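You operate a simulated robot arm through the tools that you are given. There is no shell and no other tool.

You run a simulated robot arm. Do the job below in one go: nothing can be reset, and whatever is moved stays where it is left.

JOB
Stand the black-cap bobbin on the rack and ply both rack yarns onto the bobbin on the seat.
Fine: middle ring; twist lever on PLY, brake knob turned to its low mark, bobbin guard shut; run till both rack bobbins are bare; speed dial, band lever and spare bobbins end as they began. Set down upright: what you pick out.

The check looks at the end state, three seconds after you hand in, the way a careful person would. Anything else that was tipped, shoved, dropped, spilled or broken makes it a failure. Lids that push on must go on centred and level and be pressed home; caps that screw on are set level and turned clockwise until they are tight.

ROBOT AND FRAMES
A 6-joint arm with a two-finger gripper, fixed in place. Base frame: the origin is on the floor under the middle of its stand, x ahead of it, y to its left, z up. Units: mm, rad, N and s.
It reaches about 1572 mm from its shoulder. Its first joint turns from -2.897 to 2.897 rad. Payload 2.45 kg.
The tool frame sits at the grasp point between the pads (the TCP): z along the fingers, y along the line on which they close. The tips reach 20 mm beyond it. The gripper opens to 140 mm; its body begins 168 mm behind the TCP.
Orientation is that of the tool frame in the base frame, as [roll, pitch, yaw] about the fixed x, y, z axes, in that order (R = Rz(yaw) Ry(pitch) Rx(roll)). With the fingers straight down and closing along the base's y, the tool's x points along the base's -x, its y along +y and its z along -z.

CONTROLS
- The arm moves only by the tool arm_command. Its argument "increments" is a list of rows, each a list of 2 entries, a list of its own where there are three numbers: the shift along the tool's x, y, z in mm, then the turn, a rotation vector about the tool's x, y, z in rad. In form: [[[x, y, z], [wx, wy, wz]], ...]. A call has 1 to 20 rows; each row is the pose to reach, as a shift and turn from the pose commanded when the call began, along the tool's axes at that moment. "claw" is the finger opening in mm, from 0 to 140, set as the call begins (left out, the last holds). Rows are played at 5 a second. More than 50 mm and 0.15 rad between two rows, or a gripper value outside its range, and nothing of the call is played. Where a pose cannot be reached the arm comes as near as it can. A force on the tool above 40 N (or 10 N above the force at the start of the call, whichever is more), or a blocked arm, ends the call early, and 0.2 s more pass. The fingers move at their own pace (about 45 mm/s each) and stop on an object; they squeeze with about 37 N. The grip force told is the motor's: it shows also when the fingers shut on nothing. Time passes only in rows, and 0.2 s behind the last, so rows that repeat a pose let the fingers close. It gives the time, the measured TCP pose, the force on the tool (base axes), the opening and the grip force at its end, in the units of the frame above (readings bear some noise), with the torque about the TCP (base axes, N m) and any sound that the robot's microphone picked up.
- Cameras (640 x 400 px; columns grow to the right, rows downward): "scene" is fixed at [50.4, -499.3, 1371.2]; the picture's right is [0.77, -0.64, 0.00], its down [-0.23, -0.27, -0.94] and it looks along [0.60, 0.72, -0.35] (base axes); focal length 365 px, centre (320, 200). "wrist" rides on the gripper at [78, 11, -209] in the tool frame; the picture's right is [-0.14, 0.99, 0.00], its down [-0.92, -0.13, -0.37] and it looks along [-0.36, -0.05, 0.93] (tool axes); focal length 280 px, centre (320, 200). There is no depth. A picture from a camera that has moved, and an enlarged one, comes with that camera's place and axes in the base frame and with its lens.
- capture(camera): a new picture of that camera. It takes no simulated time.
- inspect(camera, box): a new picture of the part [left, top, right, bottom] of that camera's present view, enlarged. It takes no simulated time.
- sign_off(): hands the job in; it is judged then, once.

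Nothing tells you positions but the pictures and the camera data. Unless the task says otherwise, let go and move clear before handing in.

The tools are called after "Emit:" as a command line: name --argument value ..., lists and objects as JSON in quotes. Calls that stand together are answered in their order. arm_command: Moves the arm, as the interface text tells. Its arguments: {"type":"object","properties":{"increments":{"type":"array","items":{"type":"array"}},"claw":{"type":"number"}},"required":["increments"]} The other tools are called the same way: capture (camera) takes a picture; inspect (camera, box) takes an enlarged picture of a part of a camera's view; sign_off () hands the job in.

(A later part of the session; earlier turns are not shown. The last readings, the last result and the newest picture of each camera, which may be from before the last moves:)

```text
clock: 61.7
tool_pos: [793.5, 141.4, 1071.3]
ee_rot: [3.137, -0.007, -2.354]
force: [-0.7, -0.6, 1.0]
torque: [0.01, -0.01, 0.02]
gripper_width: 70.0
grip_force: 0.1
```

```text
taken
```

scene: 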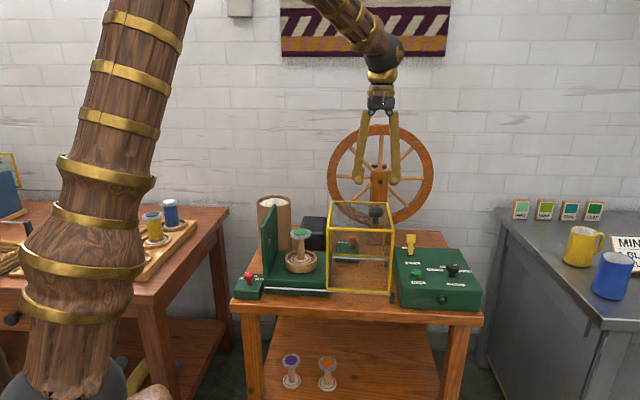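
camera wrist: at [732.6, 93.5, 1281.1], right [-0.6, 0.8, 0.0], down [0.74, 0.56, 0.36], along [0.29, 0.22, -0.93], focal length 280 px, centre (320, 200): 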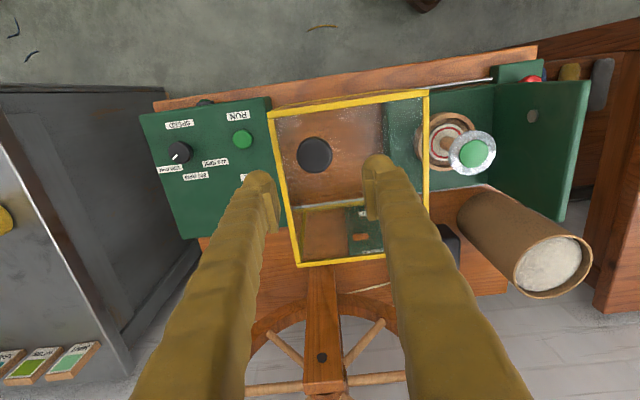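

The guard knob's top is near (790, 129, 970). I shift over it and descend so the fingers straddle it.

Emit:
arm_command --increments '[[[6, -3, 15], [0, 0, 0]], [[12, -6, 40], [0, 0, 0]], [[12, -6, 60], [0, 0, 0]], [[12, -6, 60], [0, 0, 0]]]'

Emit:
capture --camera "wrist"

Emit:
inspect --camera "scene" --box '[310, 140, 430, 300]'

```text
clock: 62.7
tool_pos: [787.4, 129.4, 1010.1]
ee_rot: [3.137, -0.008, -2.356]
force: [1.0, 0.6, 0.8]
torque: [0.0, -0.01, 0.03]
gripper_width: 70.1
grip_force: 0.1
```

```text
taken
camera wrist: at [726.7, 81.5, 1219.8], right [-0.6, 0.8, 0.0], down [0.74, 0.56, 0.36], along [0.29, 0.22, -0.93], focal length 280 px, centre (320, 200)
```

wrist: 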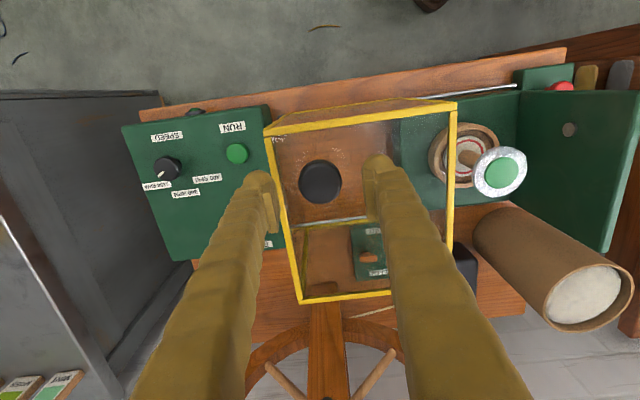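

```text
2.50 times, centred on (370, 220) of scene
camera zoom: at [50.4, -499.3, 1371.2], right [0.77, -0.64, 0.0], down [-0.23, -0.27, -0.94], along [0.6, 0.72, -0.35], focal length 912 px, centre (195, 150)
```

zoom: 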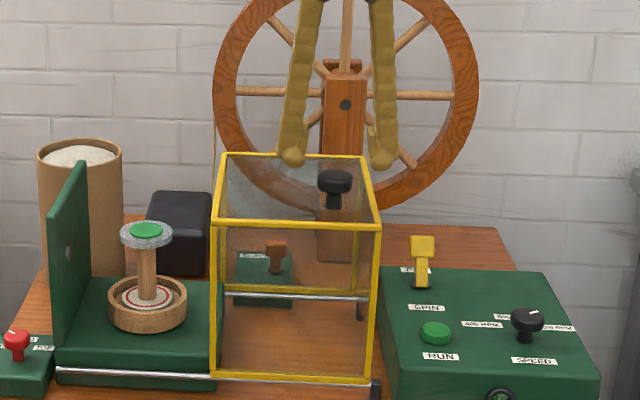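

The knob is centred between the fingers. I descend 46 mm and narrow the opening around it.

Emit:
arm_command --increments '[[[0, 0, 20], [0, 0, 0]], [[0, 0, 38], [0, 0, 0]], [[0, 0, 46], [0, 0, 0]], [[0, 0, 46], [0, 0, 0]]]'

Emit:
arm_command --increments '[[[0, 0, 0], [0, 0, 0]], [[0, 0, 0], [0, 0, 0]], [[0, 0, 0], [0, 0, 0]]]' --claw 50

Emit:
capture --camera "wrist"

Emit:
inspect --camera "scene" --box '[310, 140, 430, 300]'

```text
clock: 63.7
tool_pos: [787.4, 129.1, 963.6]
ee_rot: [3.139, -0.006, -2.356]
force: [-0.6, -0.4, -0.1]
torque: [0.01, 0.0, 0.0]
gripper_width: 70.0
grip_force: 0.2
```

```text
clock: 64.5
tool_pos: [788.7, 129.7, 963.8]
ee_rot: [3.138, -0.007, -2.357]
force: [0.7, -1.0, -0.4]
torque: [0.05, -0.02, -0.01]
gripper_width: 50.0
grip_force: 0.1
```

```text
taken
camera wrist: at [726.9, 81.7, 1173.7], right [-0.6, 0.8, 0.0], down [0.74, 0.56, 0.36], along [0.29, 0.22, -0.93], focal length 280 px, centre (320, 200)
```

wrist: 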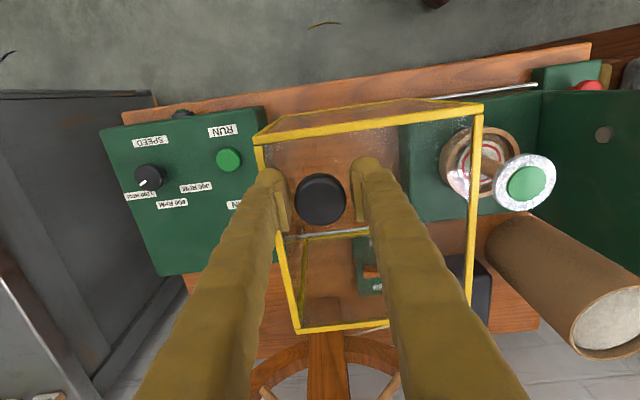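

```text
2.50 times, centred on (370, 220) of scene
camera zoom: at [50.4, -499.3, 1371.2], right [0.77, -0.64, 0.0], down [-0.23, -0.27, -0.94], along [0.6, 0.72, -0.35], focal length 912 px, centre (195, 150)
```

zoom: 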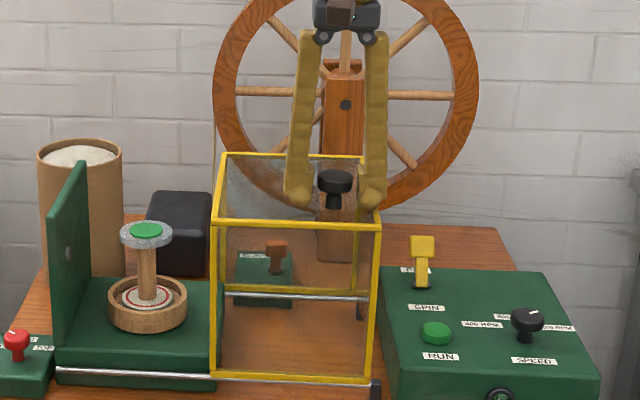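

The fingers straddle the knob. I push the guard toward the wall (−u, tool +y) in gentle steps.

Emit:
arm_command --increments '[[[0, 5, 0], [0, 0, 0]], [[0, 12, 0], [0, 0, 0]], [[0, 20, 0], [0, 0, 0]], [[0, 28, 0], [0, 0, 0]], [[0, 36, 0], [0, 0, 0]], [[0, 44, 0], [0, 0, 0]], [[0, 52, 0], [0, 0, 0]], [[0, 60, 0], [0, 0, 0]], [[0, 68, 0], [0, 0, 0]], [[0, 76, 0], [0, 0, 0]], [[0, 84, 0], [0, 0, 0]], [[0, 92, 0], [0, 0, 0]], [[0, 100, 0], [0, 0, 0]], [[0, 108, 0], [0, 0, 0]], [[0, 116, 0], [0, 0, 0]], [[0, 124, 0], [0, 0, 0]], [[0, 132, 0], [0, 0, 0]], [[0, 140, 0], [0, 0, 0]]]'

Emit:
capture --camera "wrist"

Emit:
inspect --camera "scene" --box '[230, 140, 430, 310]'

```text
clock: 68.3
tool_pos: [688.9, 228.1, 965.3]
ee_rot: [3.138, -0.007, -2.356]
force: [-0.4, 0.8, 0.1]
torque: [0.01, 0.0, -0.02]
gripper_width: 50.1
grip_force: 0.2
```

```text
taken
camera wrist: at [627.5, 181.0, 1175.1], right [-0.6, 0.8, 0.0], down [0.74, 0.56, 0.36], along [0.29, 0.22, -0.93], focal length 280 px, centre (320, 200)
```

wrist: 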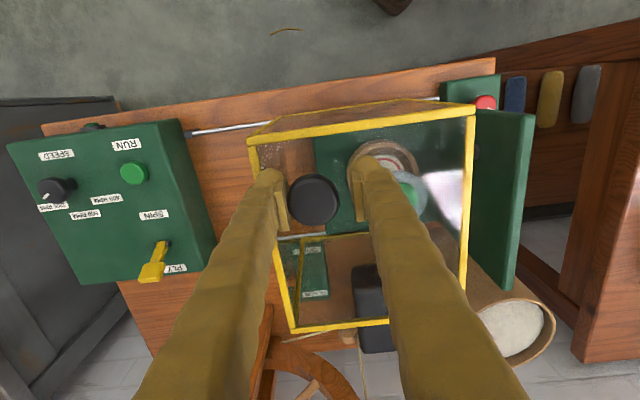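

```text
2.35 times, centred on (330, 225) of scene
camera zoom: at [50.4, -499.3, 1371.2], right [0.77, -0.64, 0.0], down [-0.23, -0.27, -0.94], along [0.6, 0.72, -0.35], focal length 858 px, centre (296, 141)
```

zoom: 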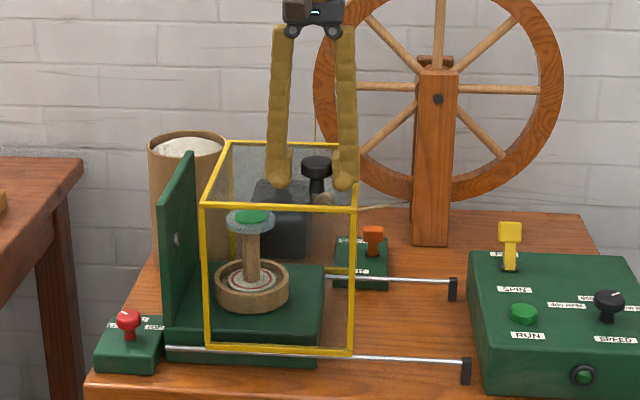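

The guard slides freely and nearly reaches the wall. I push on until it stops.

Emit:
arm_command --increments '[[[0, 6, 0], [0, 0, 0]], [[0, 12, 0], [0, 0, 0]], [[0, 18, 0], [0, 0, 0]], [[0, 23, 0], [0, 0, 0]], [[0, 28, 0], [0, 0, 0]], [[0, 32, 0], [0, 0, 0]], [[0, 36, 0], [0, 0, 0]], [[0, 40, 0], [0, 0, 0]], [[0, 44, 0], [0, 0, 0]], [[0, 48, 0], [0, 0, 0]], [[0, 52, 0], [0, 0, 0]], [[0, 56, 0], [0, 0, 0]]]'

Emit:
capture --camera "wrist"

Emit:
inspect --camera "scene" --box '[230, 180, 380, 310]'

```text
clock: 70.9
tool_pos: [652.0, 264.1, 964.1]
ee_rot: [3.141, -0.005, -2.356]
force: [23.2, -24.8, -4.3]
torque: [0.47, 0.15, 0.0]
gripper_width: 70.5
grip_force: 15.6
stopped in row 12: the force on the tool passed its limit at 43 N (the readings are from after the stop); the commanded pose is now the measured one
```

```text
taken
camera wrist: at [590.9, 217.4, 1174.0], right [-0.6, 0.8, 0.0], down [0.74, 0.56, 0.36], along [0.29, 0.22, -0.93], focal length 280 px, centre (320, 200)
```

wrist: 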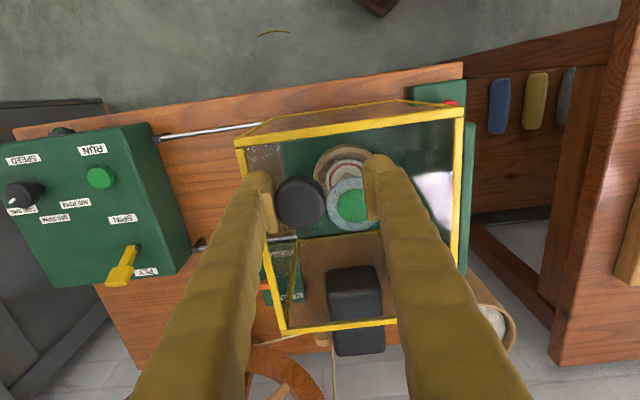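

```text
3.08 times, centred on (305, 245) of scene
camera zoom: at [50.4, -499.3, 1371.2], right [0.77, -0.64, 0.0], down [-0.23, -0.27, -0.94], along [0.6, 0.72, -0.35], focal length 1122 px, centre (366, 62)
```

zoom: 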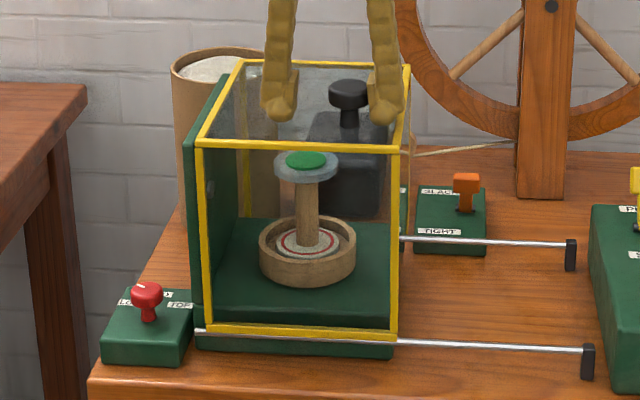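

The guard meets the wall and stops. I open the fingers, ease off and rise clear of the knob.

Emit:
arm_command --increments '[[[0, -8, 0], [0, 0, 0]], [[0, -12, 0], [0, 0, 0]], [[0, -12, 0], [0, 0, 0]], [[0, -12, -20], [0, 0, 0]], [[0, -12, -60], [0, 0, 0]], [[0, -12, -100], [0, 0, 0]], [[0, -12, -120], [0, 0, 0]]]' --claw 90

Emit:
capture --camera "wrist"

Emit:
inspect --camera "scene" --box '[230, 180, 380, 310]'

```text
clock: 72.5
tool_pos: [661.6, 258.4, 1084.0]
ee_rot: [3.139, -0.008, -2.357]
force: [0.2, 0.1, 0.0]
torque: [-0.01, -0.03, -0.02]
gripper_width: 89.9
grip_force: 0.1
```

```text
taken
camera wrist: at [600.0, 211.0, 1294.3], right [-0.6, 0.8, 0.0], down [0.74, 0.56, 0.36], along [0.29, 0.22, -0.93], focal length 280 px, centre (320, 200)
```

wrist: 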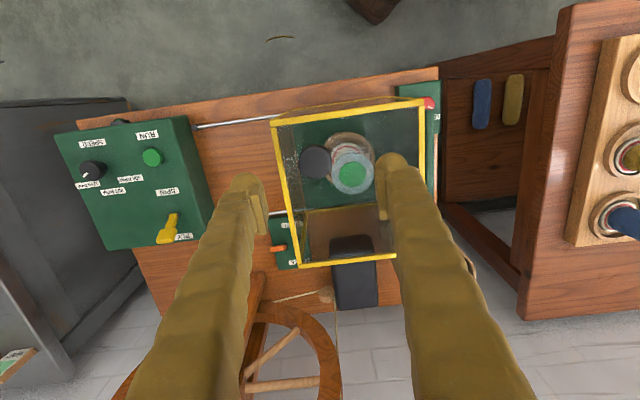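

```text
3.08 times, centred on (305, 245) of scene
camera zoom: at [50.4, -499.3, 1371.2], right [0.77, -0.64, 0.0], down [-0.23, -0.27, -0.94], along [0.6, 0.72, -0.35], focal length 1122 px, centre (366, 62)
```

zoom: 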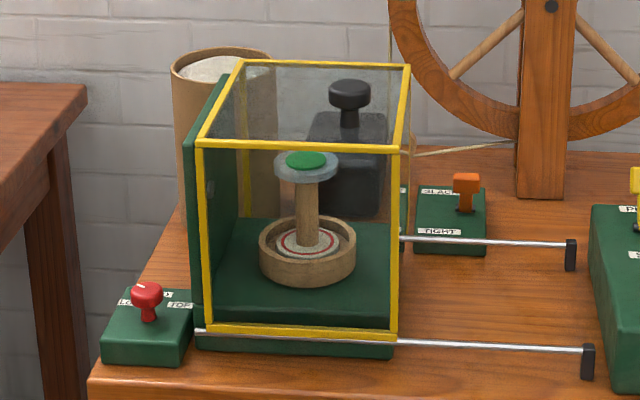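

The guard is shut over the seat bobbin. Now I close the fingers and go above the RUN button (about (877, 33, 777)).

Emit:
arm_command --increments '[[[1, -40, 0], [0, 0, 0]], [[2, -80, 0], [0, 0, 0]], [[3, -120, 0], [0, 0, 0]], [[4, -160, 0], [0, 0, 0]], [[5, -200, 0], [0, 0, 0]], [[6, -240, 0], [0, 0, 0]], [[7, -280, 0], [0, 0, 0]], [[7, -312, 20], [0, 0, 0]], [[7, -312, 65], [0, 0, 0]], [[7, -312, 110], [0, 0, 0]], [[7, -312, 150], [0, 0, 0]], [[7, -312, 150], [0, 0, 0]]]' --claw 0

Emit:
capture --camera "wrist"

Emit:
inspect --camera "scene" --box '[370, 170, 490, 315]'

```text
clock: 75.1
tool_pos: [873.3, 32.5, 931.1]
ee_rot: [3.141, -0.007, -2.357]
force: [0.8, -0.3, 0.2]
torque: [-0.03, 0.03, 0.0]
gripper_width: 0.0
grip_force: 29.6
```

```text
taken
camera wrist: at [812.3, -15.3, 1141.8], right [-0.6, 0.8, 0.0], down [0.74, 0.56, 0.36], along [0.29, 0.22, -0.93], focal length 280 px, centre (320, 200)
```

wrist: 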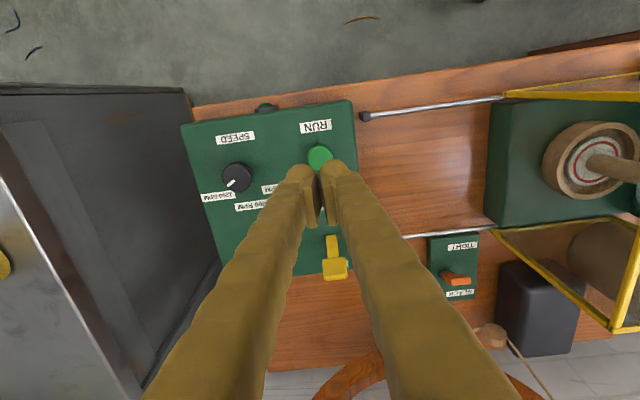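

```text
2.76 times, centred on (430, 242) of scene
camera zoom: at [50.4, -499.3, 1371.2], right [0.77, -0.64, 0.0], down [-0.23, -0.27, -0.94], along [0.6, 0.72, -0.35], focal length 1006 px, centre (17, 83)
```

zoom: 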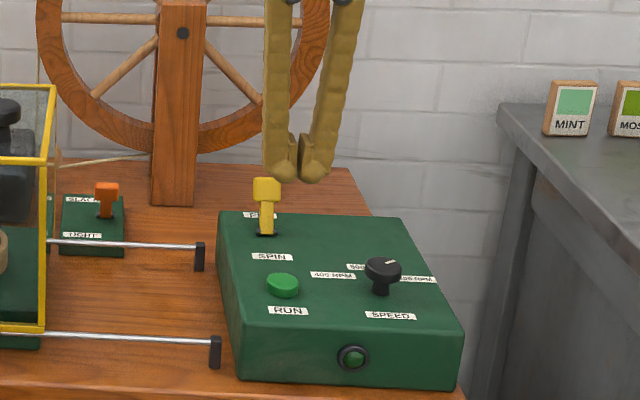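

Emit:
inspect --camera "wrist" --box '[280, 110, 360, 200]'

Emit:
inspect --camera "scene" --box '[395, 225, 485, 315]'

```text
4.44 times, centred on (320, 155) of wrist
camera zoom: at [812.3, -15.3, 1141.8], right [-0.6, 0.8, 0.0], down [0.74, 0.56, 0.36], along [0.29, 0.22, -0.93], focal length 1246 px, centre (320, 400)
```

zoom: 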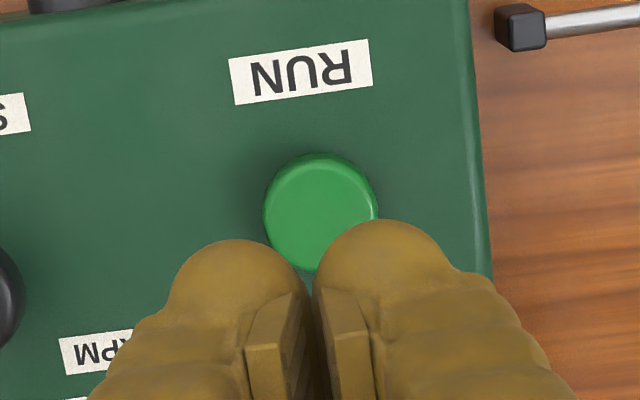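

```text
4.44 times, centred on (440, 270) of scene
camera zoom: at [50.4, -499.3, 1371.2], right [0.77, -0.64, 0.0], down [-0.23, -0.27, -0.94], along [0.6, 0.72, -0.35], focal length 1621 px, centre (-213, -111)
```

zoom: 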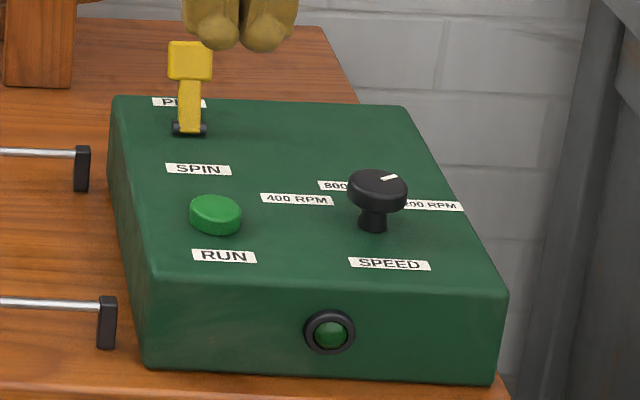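

The button is right under the fingertips. I descend toward it, slowing for contact.

Emit:
arm_command --increments '[[[-3, 0, 40], [0, 0, 0]], [[-3, 0, 75], [0, 0, 0]], [[-3, 0, 95], [0, 0, 0]], [[-3, 0, 100], [0, 0, 0]], [[-3, 0, 104], [0, 0, 0]], [[-3, 0, 108], [0, 0, 0]], [[-3, 0, 112], [0, 0, 0]], [[-3, 0, 116], [0, 0, 0]], [[-3, 0, 119], [0, 0, 0]], [[-3, 0, 122], [0, 0, 0]], [[-3, 0, 125], [0, 0, 0]]]'

Emit:
capture --camera "wrist"

Emit:
inspect --camera "scene" --box '[370, 195, 490, 315]'

```text
clock: 77.5
tool_pos: [876.8, 33.7, 807.1]
ee_rot: [3.139, -0.005, -2.356]
force: [-0.4, 1.4, -0.1]
torque: [0.01, -0.01, 0.02]
gripper_width: 0.0
grip_force: 29.2
```

```text
taken
camera wrist: at [814.9, -14.0, 1017.8], right [-0.6, 0.8, 0.0], down [0.74, 0.56, 0.36], along [0.29, 0.22, -0.93], focal length 280 px, centre (320, 200)
```

wrist: 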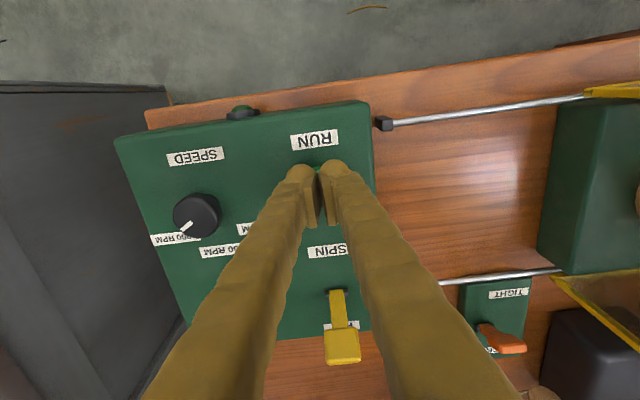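

```text
3.33 times, centred on (430, 255) of scene
camera zoom: at [50.4, -499.3, 1371.2], right [0.77, -0.64, 0.0], down [-0.23, -0.27, -0.94], along [0.6, 0.72, -0.35], focal length 1216 px, centre (-47, 17)
```

zoom: 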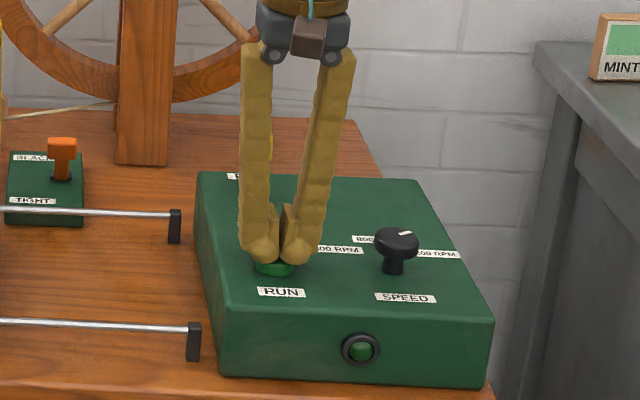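

The fingertips are just over the button. I press down in small steps.

Emit:
arm_command --increments '[[[0, 0, 3], [0, 0, 0]], [[0, 0, 6], [0, 0, 0]], [[0, 0, 8], [0, 0, 0]], [[0, 0, 10], [0, 0, 0]], [[0, 0, 12], [0, 0, 0]], [[0, 0, 14], [0, 0, 0]], [[0, 0, 16], [0, 0, 0]]]'

Emit:
inspect --camera "scene" --box '[370, 195, 490, 315]'

```text
clock: 79.2
tool_pos: [878.3, 34.1, 798.0]
ee_rot: [-3.139, -0.003, -2.355]
force: [-3.3, 1.4, 24.8]
torque: [0.23, 0.82, 0.08]
gripper_width: 6.0
grip_force: 29.2
heard: click
stopped in row 7: the force on the tool passed its limit at 45 N (the readings are from after the stop); the commanded pose is now the measured one
```

```text
3.33 times, centred on (430, 255) of scene
camera zoom: at [50.4, -499.3, 1371.2], right [0.77, -0.64, 0.0], down [-0.23, -0.27, -0.94], along [0.6, 0.72, -0.35], focal length 1216 px, centre (-47, 17)
```

zoom: 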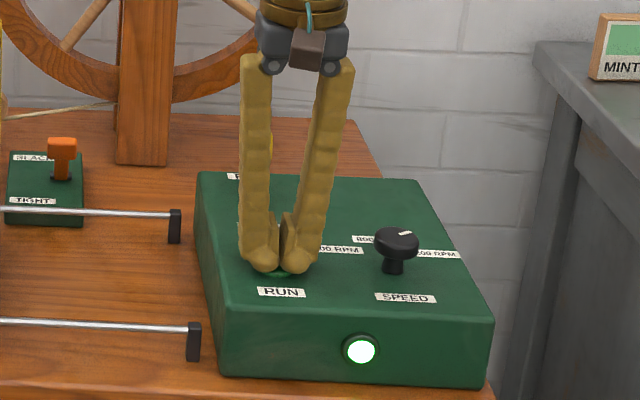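

A click, and the lamp is lit: it runs. I lift off the button and watch.

Emit:
arm_command --increments '[[[0, 0, -10], [0, 0, 0]], [[0, 0, -30], [0, 0, 0]], [[0, 0, -70], [0, 0, 0]], [[0, 0, -110], [0, 0, 0]], [[0, 0, -120], [0, 0, 0]]]'

Emit:
capture --camera "scene"

Emit:
inspect --camera "scene" --box '[230, 180, 380, 310]'

Emit:
inspect --camera "scene" --box '[100, 180, 220, 280]'

Emit:
inspect --camera "scene" --box '[380, 215, 490, 315]'

```text
clock: 80.3
tool_pos: [878.4, 34.8, 914.6]
ee_rot: [3.139, -0.006, -2.357]
force: [-0.7, -0.7, -0.4]
torque: [-0.01, 0.0, -0.04]
gripper_width: 0.0
grip_force: 29.9
```

```text
taken
```

scene: 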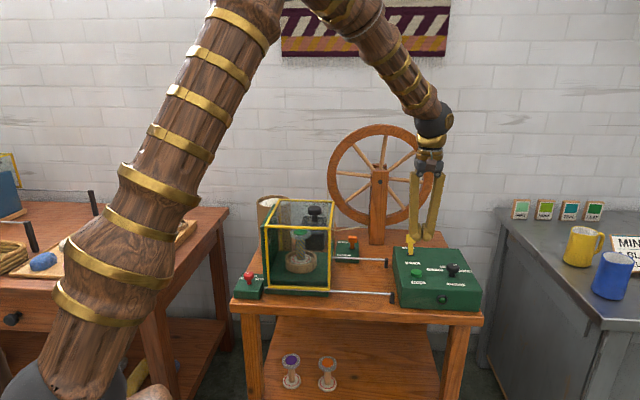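

```text
3.08 times, centred on (305, 245) of scene
camera zoom: at [50.4, -499.3, 1371.2], right [0.77, -0.64, 0.0], down [-0.23, -0.27, -0.94], along [0.6, 0.72, -0.35], focal length 1122 px, centre (366, 62)
```

zoom: 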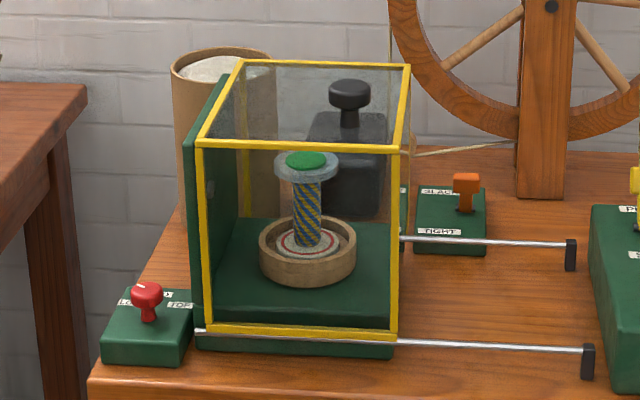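

```text
4.00 times, centred on (160, 230) of scene
camera zoom: at [50.4, -499.3, 1371.2], right [0.77, -0.64, 0.0], down [-0.23, -0.27, -0.94], along [0.6, 0.72, -0.35], focal length 1459 px, centre (960, 80)
```

zoom: 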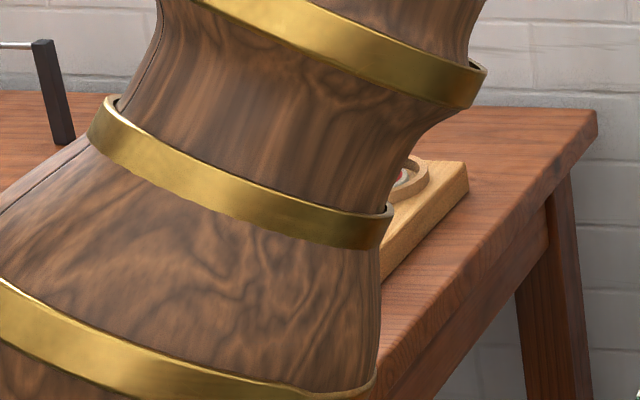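

```text
4.00 times, centred on (435, 265) of scene
camera zoom: at [50.4, -499.3, 1371.2], right [0.77, -0.64, 0.0], down [-0.23, -0.27, -0.94], along [0.6, 0.72, -0.35], focal length 1459 px, centre (-140, -60)
```

zoom: 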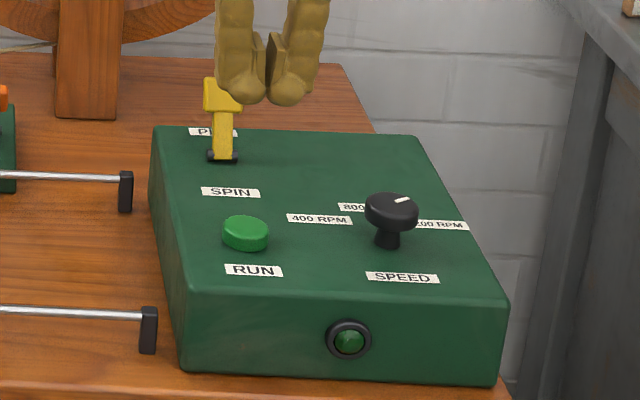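

The lamp went out on lift-off and the seat bobbin gained a thin blue-yellow layer, so RUN seems to work only while held. I press again and hold.

Emit:
arm_command --increments '[[[0, 0, 45], [0, 0, 0]], [[0, 0, 90], [0, 0, 0]], [[0, 0, 107], [0, 0, 0]], [[0, 0, 111], [0, 0, 0]], [[0, 0, 114], [0, 0, 0]], [[0, 0, 116], [0, 0, 0]], [[0, 0, 117], [0, 0, 0]], [[0, 0, 118], [0, 0, 0]], [[0, 0, 118.5], [0, 0, 0]], [[0, 0, 118.5], [0, 0, 0]]]'

Emit:
inspect --camera "scene" --box '[230, 180, 490, 315]'

Emit:
capture --camera "wrist"

```text
clock: 82.5
tool_pos: [877.5, 33.0, 797.0]
ee_rot: [3.141, -0.004, -2.357]
force: [9.6, 5.3, 28.7]
torque: [0.15, -0.15, -0.01]
gripper_width: 5.9
grip_force: 29.1
heard: click
```

```text
2.46 times, centred on (360, 248) of scene
camera zoom: at [50.4, -499.3, 1371.2], right [0.77, -0.64, 0.0], down [-0.23, -0.27, -0.94], along [0.6, 0.72, -0.35], focal length 898 px, centre (222, 83)
```

zoom: 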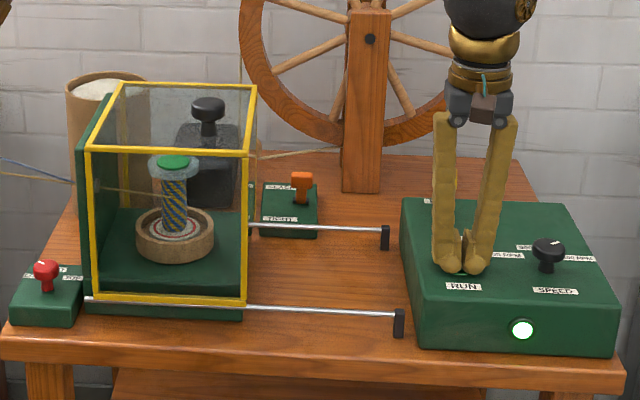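

```text
taken
camera wrist: at [815.3, -13.9, 1006.1], right [-0.6, 0.8, 0.0], down [0.74, 0.56, 0.37], along [0.29, 0.22, -0.93], focal length 280 px, centre (320, 200)
```

wrist: 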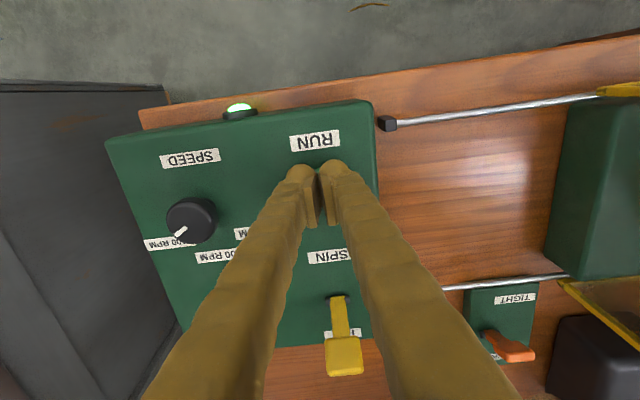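

It runs while held: two strands now lead into the guard and the lamp is lit. I hold the button.

Emit:
arm_command --increments '[[[0, 0, 0], [0, 0, 0]], [[0, 0, 0], [0, 0, 0]], [[0, 0, 0], [0, 0, 0]], [[0, 0, 0], [0, 0, 0]], [[0, 0, 0], [0, 0, 0]], [[0, 0, 0], [0, 0, 0]], [[0, 0, 0], [0, 0, 0]], [[0, 0, 0], [0, 0, 0]], [[0, 0, 0], [0, 0, 0]], [[0, 0, 0], [0, 0, 0]]]'

Emit:
inspect --camera "scene" --box '[230, 180, 490, 315]'

Emit:
inspect --camera "scene" --box '[100, 150, 280, 290]'

```text
clock: 84.8
tool_pos: [877.1, 33.5, 796.4]
ee_rot: [-3.14, -0.006, -2.356]
force: [9.0, -2.0, 30.9]
torque: [0.0, -0.16, 0.03]
gripper_width: 6.1
grip_force: 29.5
```

```text
2.46 times, centred on (360, 248) of scene
camera zoom: at [50.4, -499.3, 1371.2], right [0.77, -0.64, 0.0], down [-0.23, -0.27, -0.94], along [0.6, 0.72, -0.35], focal length 898 px, centre (222, 83)
```

zoom: 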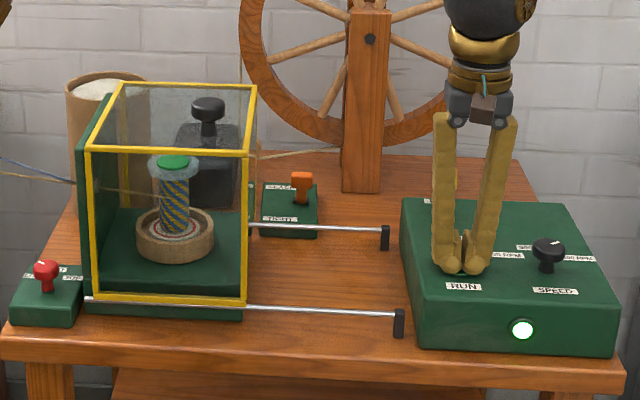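

```text
2.86 times, centred on (190, 220) of scene
camera zoom: at [50.4, -499.3, 1371.2], right [0.77, -0.64, 0.0], down [-0.23, -0.27, -0.94], along [0.6, 0.72, -0.35], focal length 1042 px, centre (691, 143)
```

zoom: 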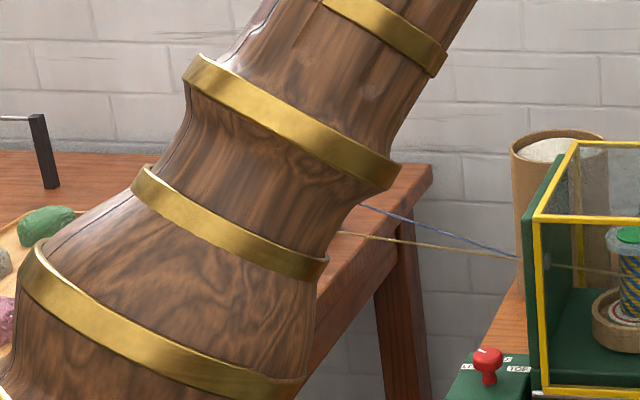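

The plied yarn is building up. I keep holding.

Emit:
arm_command --increments '[[[0, 0, 0], [0, 0, 0]], [[0, 0, 0], [0, 0, 0]], [[0, 0, 0], [0, 0, 0]], [[0, 0, 0], [0, 0, 0]], [[0, 0, 0], [0, 0, 0]], [[0, 0, 0], [0, 0, 0]], [[0, 0, 0], [0, 0, 0]], [[0, 0, 0], [0, 0, 0]], [[0, 0, 0], [0, 0, 0]], [[0, 0, 0], [0, 0, 0]], [[0, 0, 0], [0, 0, 0]], [[0, 0, 0], [0, 0, 0]], [[0, 0, 0], [0, 0, 0]], [[0, 0, 0], [0, 0, 0]], [[0, 0, 0], [0, 0, 0]]]'

Emit:
inspect --camera "scene" --box '[150, 180, 490, 315]'

Emit:
inspect --camera "scene" --box '[270, 215, 350, 295]'

```text
clock: 88.0
tool_pos: [876.3, 34.7, 795.8]
ee_rot: [-3.141, -0.004, -2.357]
force: [-2.6, -1.4, 30.9]
torque: [0.02, 0.06, 0.01]
gripper_width: 6.0
grip_force: 29.6
```

```text
1.88 times, centred on (320, 248) of scene
camera zoom: at [50.4, -499.3, 1371.2], right [0.77, -0.64, 0.0], down [-0.23, -0.27, -0.94], along [0.6, 0.72, -0.35], focal length 686 px, centre (320, 111)
```

zoom: 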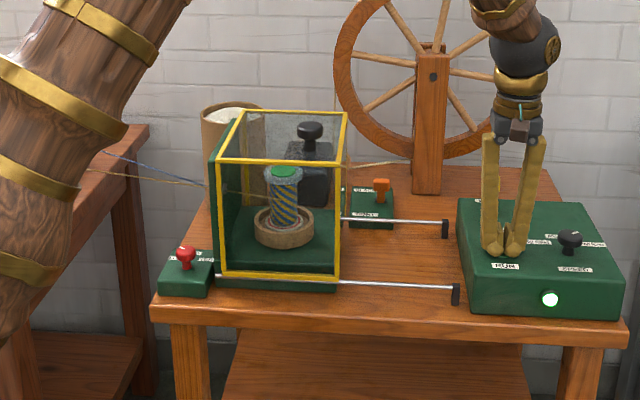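

```text
5.00 times, centred on (310, 255) of scene
camera zoom: at [50.4, -499.3, 1371.2], right [0.77, -0.64, 0.0], down [-0.23, -0.27, -0.94], along [0.6, 0.72, -0.35], focal length 1824 px, centre (370, -75)
```

zoom: 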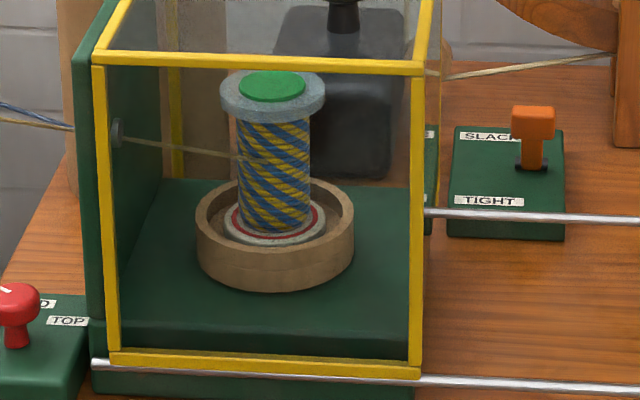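

Still running and growing evenly. I hold on.

Emit:
arm_command --increments '[[[0, 0, 0], [0, 0, 0]], [[0, 0, 0], [0, 0, 0]], [[0, 0, 0], [0, 0, 0]], [[0, 0, 0], [0, 0, 0]], [[0, 0, 0], [0, 0, 0]], [[0, 0, 0], [0, 0, 0]], [[0, 0, 0], [0, 0, 0]], [[0, 0, 0], [0, 0, 0]], [[0, 0, 0], [0, 0, 0]], [[0, 0, 0], [0, 0, 0]], [[0, 0, 0], [0, 0, 0]], [[0, 0, 0], [0, 0, 0]], [[0, 0, 0], [0, 0, 0]], [[0, 0, 0], [0, 0, 0]], [[0, 0, 0], [0, 0, 0]], [[0, 0, 0], [0, 0, 0]], [[0, 0, 0], [0, 0, 0]], [[0, 0, 0], [0, 0, 0]], [[0, 0, 0], [0, 0, 0]], [[0, 0, 0], [0, 0, 0]]]'

Emit:
inspect --camera "scene" --box '[150, 180, 490, 315]'

Emit:
inspect --camera "scene" --box '[270, 215, 350, 295]'

```text
clock: 92.2
tool_pos: [877.7, 34.4, 795.8]
ee_rot: [3.14, -0.006, -2.355]
force: [-0.2, -0.8, 30.5]
torque: [0.05, 0.01, 0.03]
gripper_width: 6.1
grip_force: 29.7
```

```text
1.88 times, centred on (320, 248) of scene
camera zoom: at [50.4, -499.3, 1371.2], right [0.77, -0.64, 0.0], down [-0.23, -0.27, -0.94], along [0.6, 0.72, -0.35], focal length 686 px, centre (320, 111)
```

zoom: 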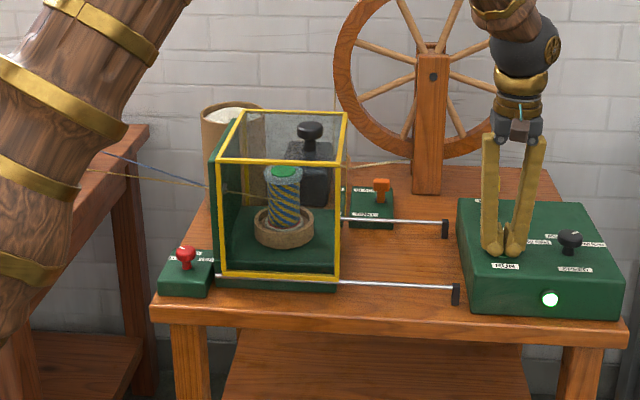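

```text
5.00 times, centred on (310, 255) of scene
camera zoom: at [50.4, -499.3, 1371.2], right [0.77, -0.64, 0.0], down [-0.23, -0.27, -0.94], along [0.6, 0.72, -0.35], focal length 1824 px, centre (370, -75)
```

zoom: 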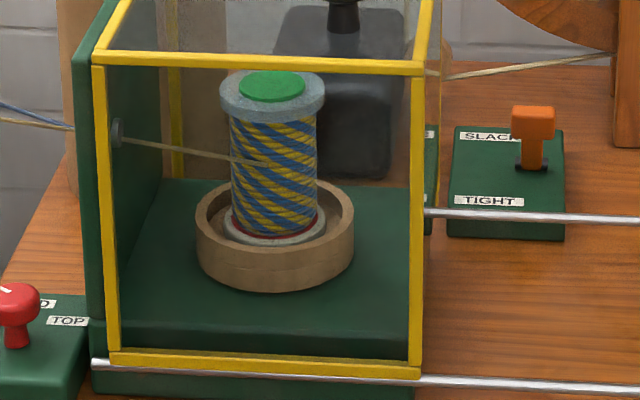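

Still winding. I keep holding and watching the strands.

Emit:
arm_command --increments '[[[0, 0, 0], [0, 0, 0]], [[0, 0, 0], [0, 0, 0]], [[0, 0, 0], [0, 0, 0]], [[0, 0, 0], [0, 0, 0]], [[0, 0, 0], [0, 0, 0]], [[0, 0, 0], [0, 0, 0]], [[0, 0, 0], [0, 0, 0]], [[0, 0, 0], [0, 0, 0]], [[0, 0, 0], [0, 0, 0]], [[0, 0, 0], [0, 0, 0]]]'

Emit:
inspect --camera "scene" --box '[150, 180, 490, 315]'

Emit:
inspect --camera "scene" --box '[270, 215, 350, 295]'

```text
clock: 94.3
tool_pos: [877.2, 33.7, 796.0]
ee_rot: [3.141, -0.005, -2.356]
force: [0.9, -0.8, 30.3]
torque: [0.03, 0.0, -0.03]
gripper_width: 5.8
grip_force: 29.0
```

```text
1.88 times, centred on (320, 248) of scene
camera zoom: at [50.4, -499.3, 1371.2], right [0.77, -0.64, 0.0], down [-0.23, -0.27, -0.94], along [0.6, 0.72, -0.35], focal length 686 px, centre (320, 111)
```

zoom: 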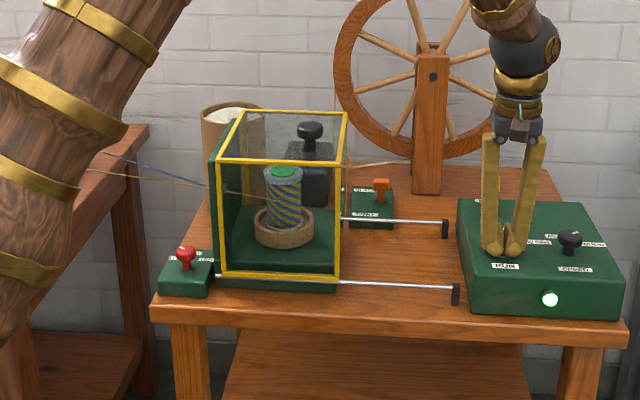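

```text
5.00 times, centred on (310, 255) of scene
camera zoom: at [50.4, -499.3, 1371.2], right [0.77, -0.64, 0.0], down [-0.23, -0.27, -0.94], along [0.6, 0.72, -0.35], focal length 1824 px, centre (370, -75)
```

zoom: 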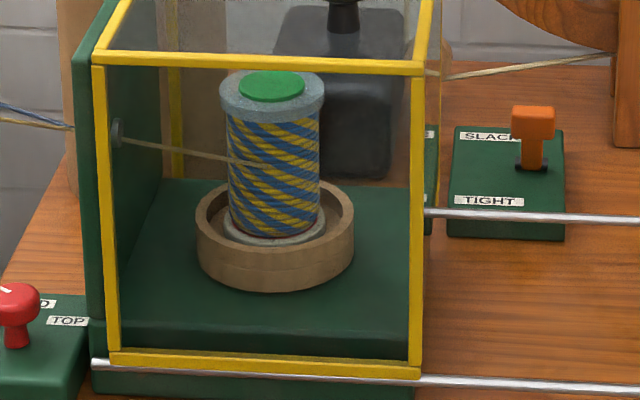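

Emit:
arm_command --increments '[[[0, 0, 0], [0, 0, 0]], [[0, 0, 0], [0, 0, 0]], [[0, 0, 0], [0, 0, 0]], [[0, 0, 0], [0, 0, 0]], [[0, 0, 0], [0, 0, 0]], [[0, 0, 0], [0, 0, 0]], [[0, 0, 0], [0, 0, 0]], [[0, 0, 0], [0, 0, 0]], [[0, 0, 0], [0, 0, 0]], [[0, 0, 0], [0, 0, 0]]]'

Emit:
inspect --camera "scene" --box '[150, 180, 490, 315]'

Emit:
inspect --camera "scene" --box '[270, 215, 350, 295]'

```text
clock: 96.5
tool_pos: [877.0, 33.8, 795.3]
ee_rot: [3.141, -0.005, -2.355]
force: [0.9, 0.7, 30.4]
torque: [0.04, -0.02, 0.0]
gripper_width: 6.1
grip_force: 28.7
```

```text
1.88 times, centred on (320, 248) of scene
camera zoom: at [50.4, -499.3, 1371.2], right [0.77, -0.64, 0.0], down [-0.23, -0.27, -0.94], along [0.6, 0.72, -0.35], focal length 686 px, centre (320, 111)
```

zoom: 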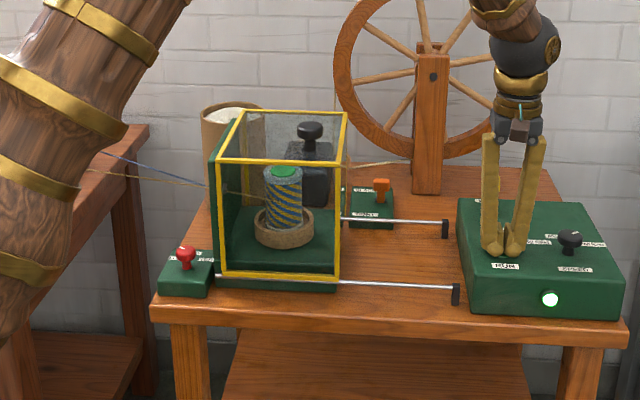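

```text
5.00 times, centred on (310, 255) of scene
camera zoom: at [50.4, -499.3, 1371.2], right [0.77, -0.64, 0.0], down [-0.23, -0.27, -0.94], along [0.6, 0.72, -0.35], focal length 1824 px, centre (370, -75)
```

zoom: 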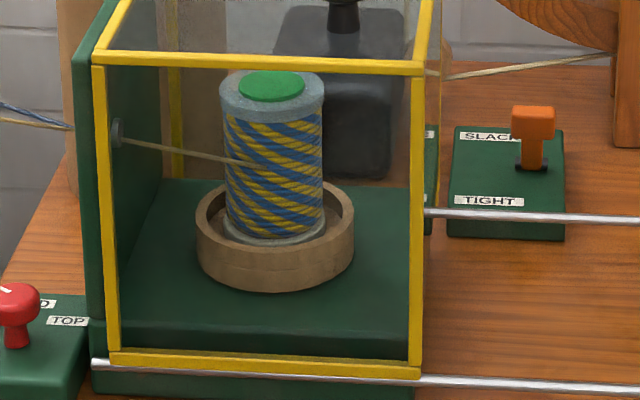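

Almost full width; strands still run. I hold a little longer.

Emit:
arm_command --increments '[[[0, 0, 0], [0, 0, 0]], [[0, 0, 0], [0, 0, 0]], [[0, 0, 0], [0, 0, 0]], [[0, 0, 0], [0, 0, 0]], [[0, 0, 0], [0, 0, 0]], [[0, 0, 0], [0, 0, 0]]]'

Emit:
inspect --camera "scene" --box '[150, 180, 490, 315]'

Emit:
inspect --camera "scene" --box '[270, 215, 350, 295]'

```text
clock: 98.0
tool_pos: [877.0, 33.2, 795.8]
ee_rot: [3.141, -0.005, -2.358]
force: [0.5, 0.8, 31.5]
torque: [0.0, 0.02, 0.04]
gripper_width: 5.8
grip_force: 29.8
```

```text
1.88 times, centred on (320, 248) of scene
camera zoom: at [50.4, -499.3, 1371.2], right [0.77, -0.64, 0.0], down [-0.23, -0.27, -0.94], along [0.6, 0.72, -0.35], focal length 686 px, centre (320, 111)
```

zoom: 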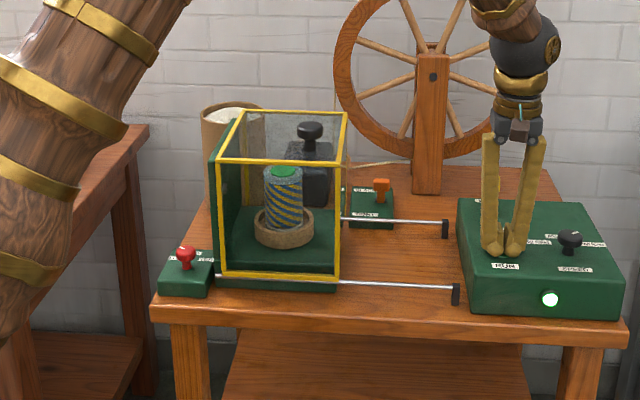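

```text
5.00 times, centred on (310, 255) of scene
camera zoom: at [50.4, -499.3, 1371.2], right [0.77, -0.64, 0.0], down [-0.23, -0.27, -0.94], along [0.6, 0.72, -0.35], focal length 1824 px, centre (370, -75)
```

zoom: 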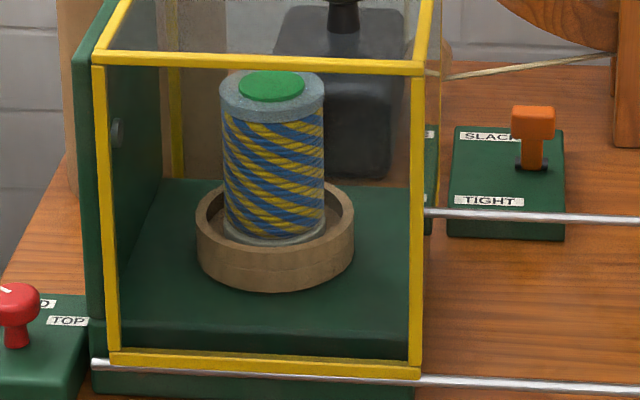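

The strands are gone: the yarn has run out. I let go of the button, rise, and then check the rack.

Emit:
arm_command --increments '[[[0, 0, -10], [0, 0, 0]], [[0, 0, -40], [0, 0, 0]], [[0, 0, -85], [0, 0, 0]], [[0, 0, -130], [0, 0, 0]], [[0, 0, -175], [0, 0, 0]], [[0, 0, -220], [0, 0, 0]], [[0, 0, -265], [0, 0, 0]], [[0, 0, -300], [0, 0, 0]], [[0, 0, -300], [0, 0, 0]]]'

Emit:
capture --camera "wrist"

Emit:
inspect --camera "scene" --box '[380, 215, 490, 315]'

```text
clock: 100.0
tool_pos: [877.1, 33.3, 1097.0]
ee_rot: [3.139, -0.005, -2.356]
force: [0.6, 0.7, 0.3]
torque: [0.0, -0.02, 0.01]
gripper_width: 0.0
grip_force: 29.1
```

```text
taken
camera wrist: at [815.4, -15.2, 1306.6], right [-0.6, 0.8, 0.0], down [0.74, 0.56, 0.36], along [0.29, 0.22, -0.93], focal length 280 px, centre (320, 200)
```

wrist: 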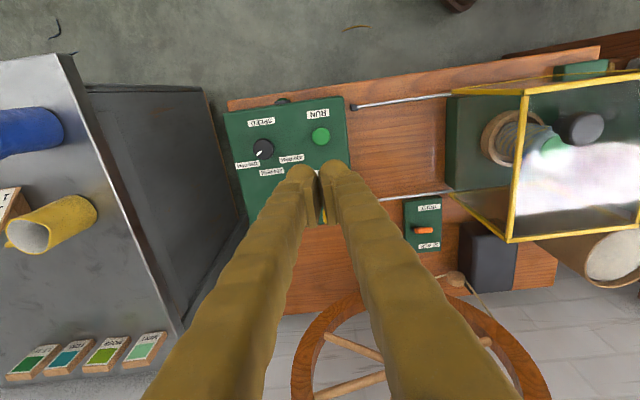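

```text
4.00 times, centred on (435, 265) of scene
camera zoom: at [50.4, -499.3, 1371.2], right [0.77, -0.64, 0.0], down [-0.23, -0.27, -0.94], along [0.6, 0.72, -0.35], focal length 1459 px, centre (-140, -60)
```

zoom: 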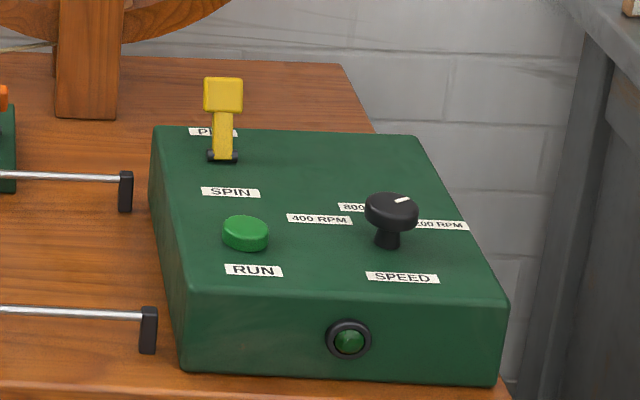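

The lamp is off and the panel is as it should be. I move the arm back to a clear spot so the scene camera can see the rack.

Emit:
arm_command --increments '[[[0, 0, -45], [0, 0, 0]], [[0, 0, -90], [0, 0, 0]], [[-2, 40, -110], [0, 0, 0]], [[-4, 85, -110], [0, 0, 0]], [[-6, 130, -110], [0, 0, 0]], [[-8, 175, -110], [0, 0, 0]], [[-10, 220, -110], [0, 0, 0]], [[-12, 265, -110], [0, 0, 0]], [[-14, 310, -110], [0, 0, 0]], [[-16, 355, -110], [0, 0, 0]], [[-18, 400, -110], [0, 0, 0]], [[-20, 437, -110], [0, 0, 0]], [[-20, 437, -110], [0, 0, 0]]]'

Emit:
capture --camera "scene"

Emit:
capture --camera "wrist"

Emit:
inspect --camera "scene" --box '[90, 170, 210, 290]'

Emit:
inspect --camera "scene" --box '[220, 190, 380, 310]'

```text
clock: 102.8
tool_pos: [584.5, 356.5, 1204.4]
ee_rot: [3.14, -0.005, -2.357]
force: [-0.3, -0.8, 0.0]
torque: [0.0, 0.02, 0.03]
gripper_width: 0.2
grip_force: 29.5
```

```text
taken
```

scene: 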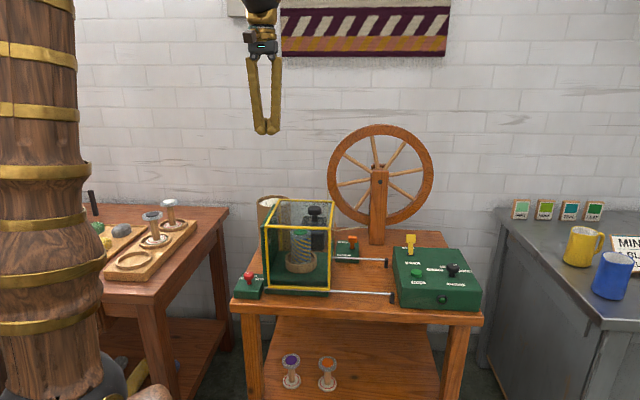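

```text
taken
camera wrist: at [521.8, 309.2, 1414.7], right [-0.6, 0.8, 0.0], down [0.74, 0.56, 0.36], along [0.29, 0.22, -0.93], focal length 280 px, centre (320, 200)
```

wrist: 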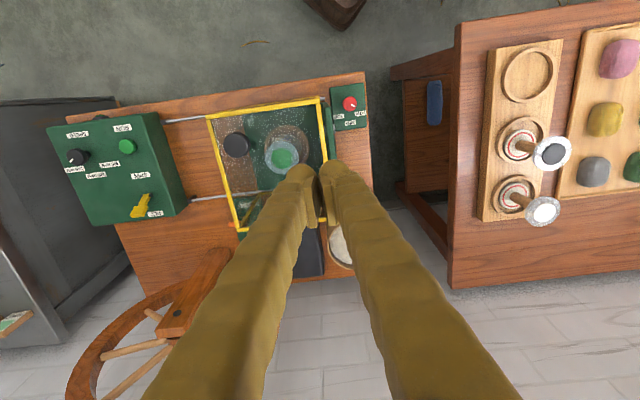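

```text
3.33 times, centred on (150, 230) of scene
camera zoom: at [50.4, -499.3, 1371.2], right [0.77, -0.64, 0.0], down [-0.23, -0.27, -0.94], along [0.6, 0.72, -0.35], focal length 1216 px, centre (887, 100)
```

zoom: 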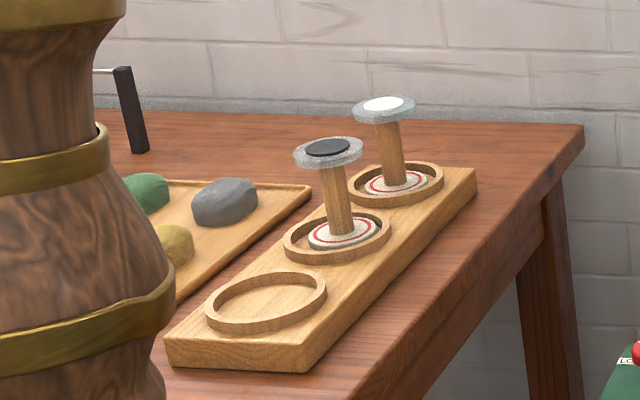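

```text
3.33 times, centred on (300, 250) of scene
camera zoom: at [50.4, -499.3, 1371.2], right [0.77, -0.64, 0.0], down [-0.23, -0.27, -0.94], along [0.6, 0.72, -0.35], focal length 1216 px, centre (387, 33)
```

zoom: 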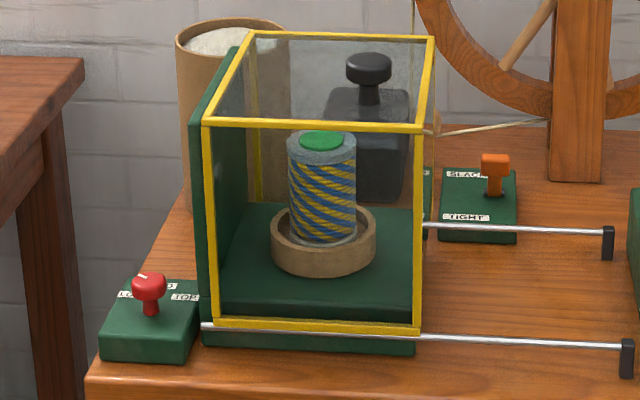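

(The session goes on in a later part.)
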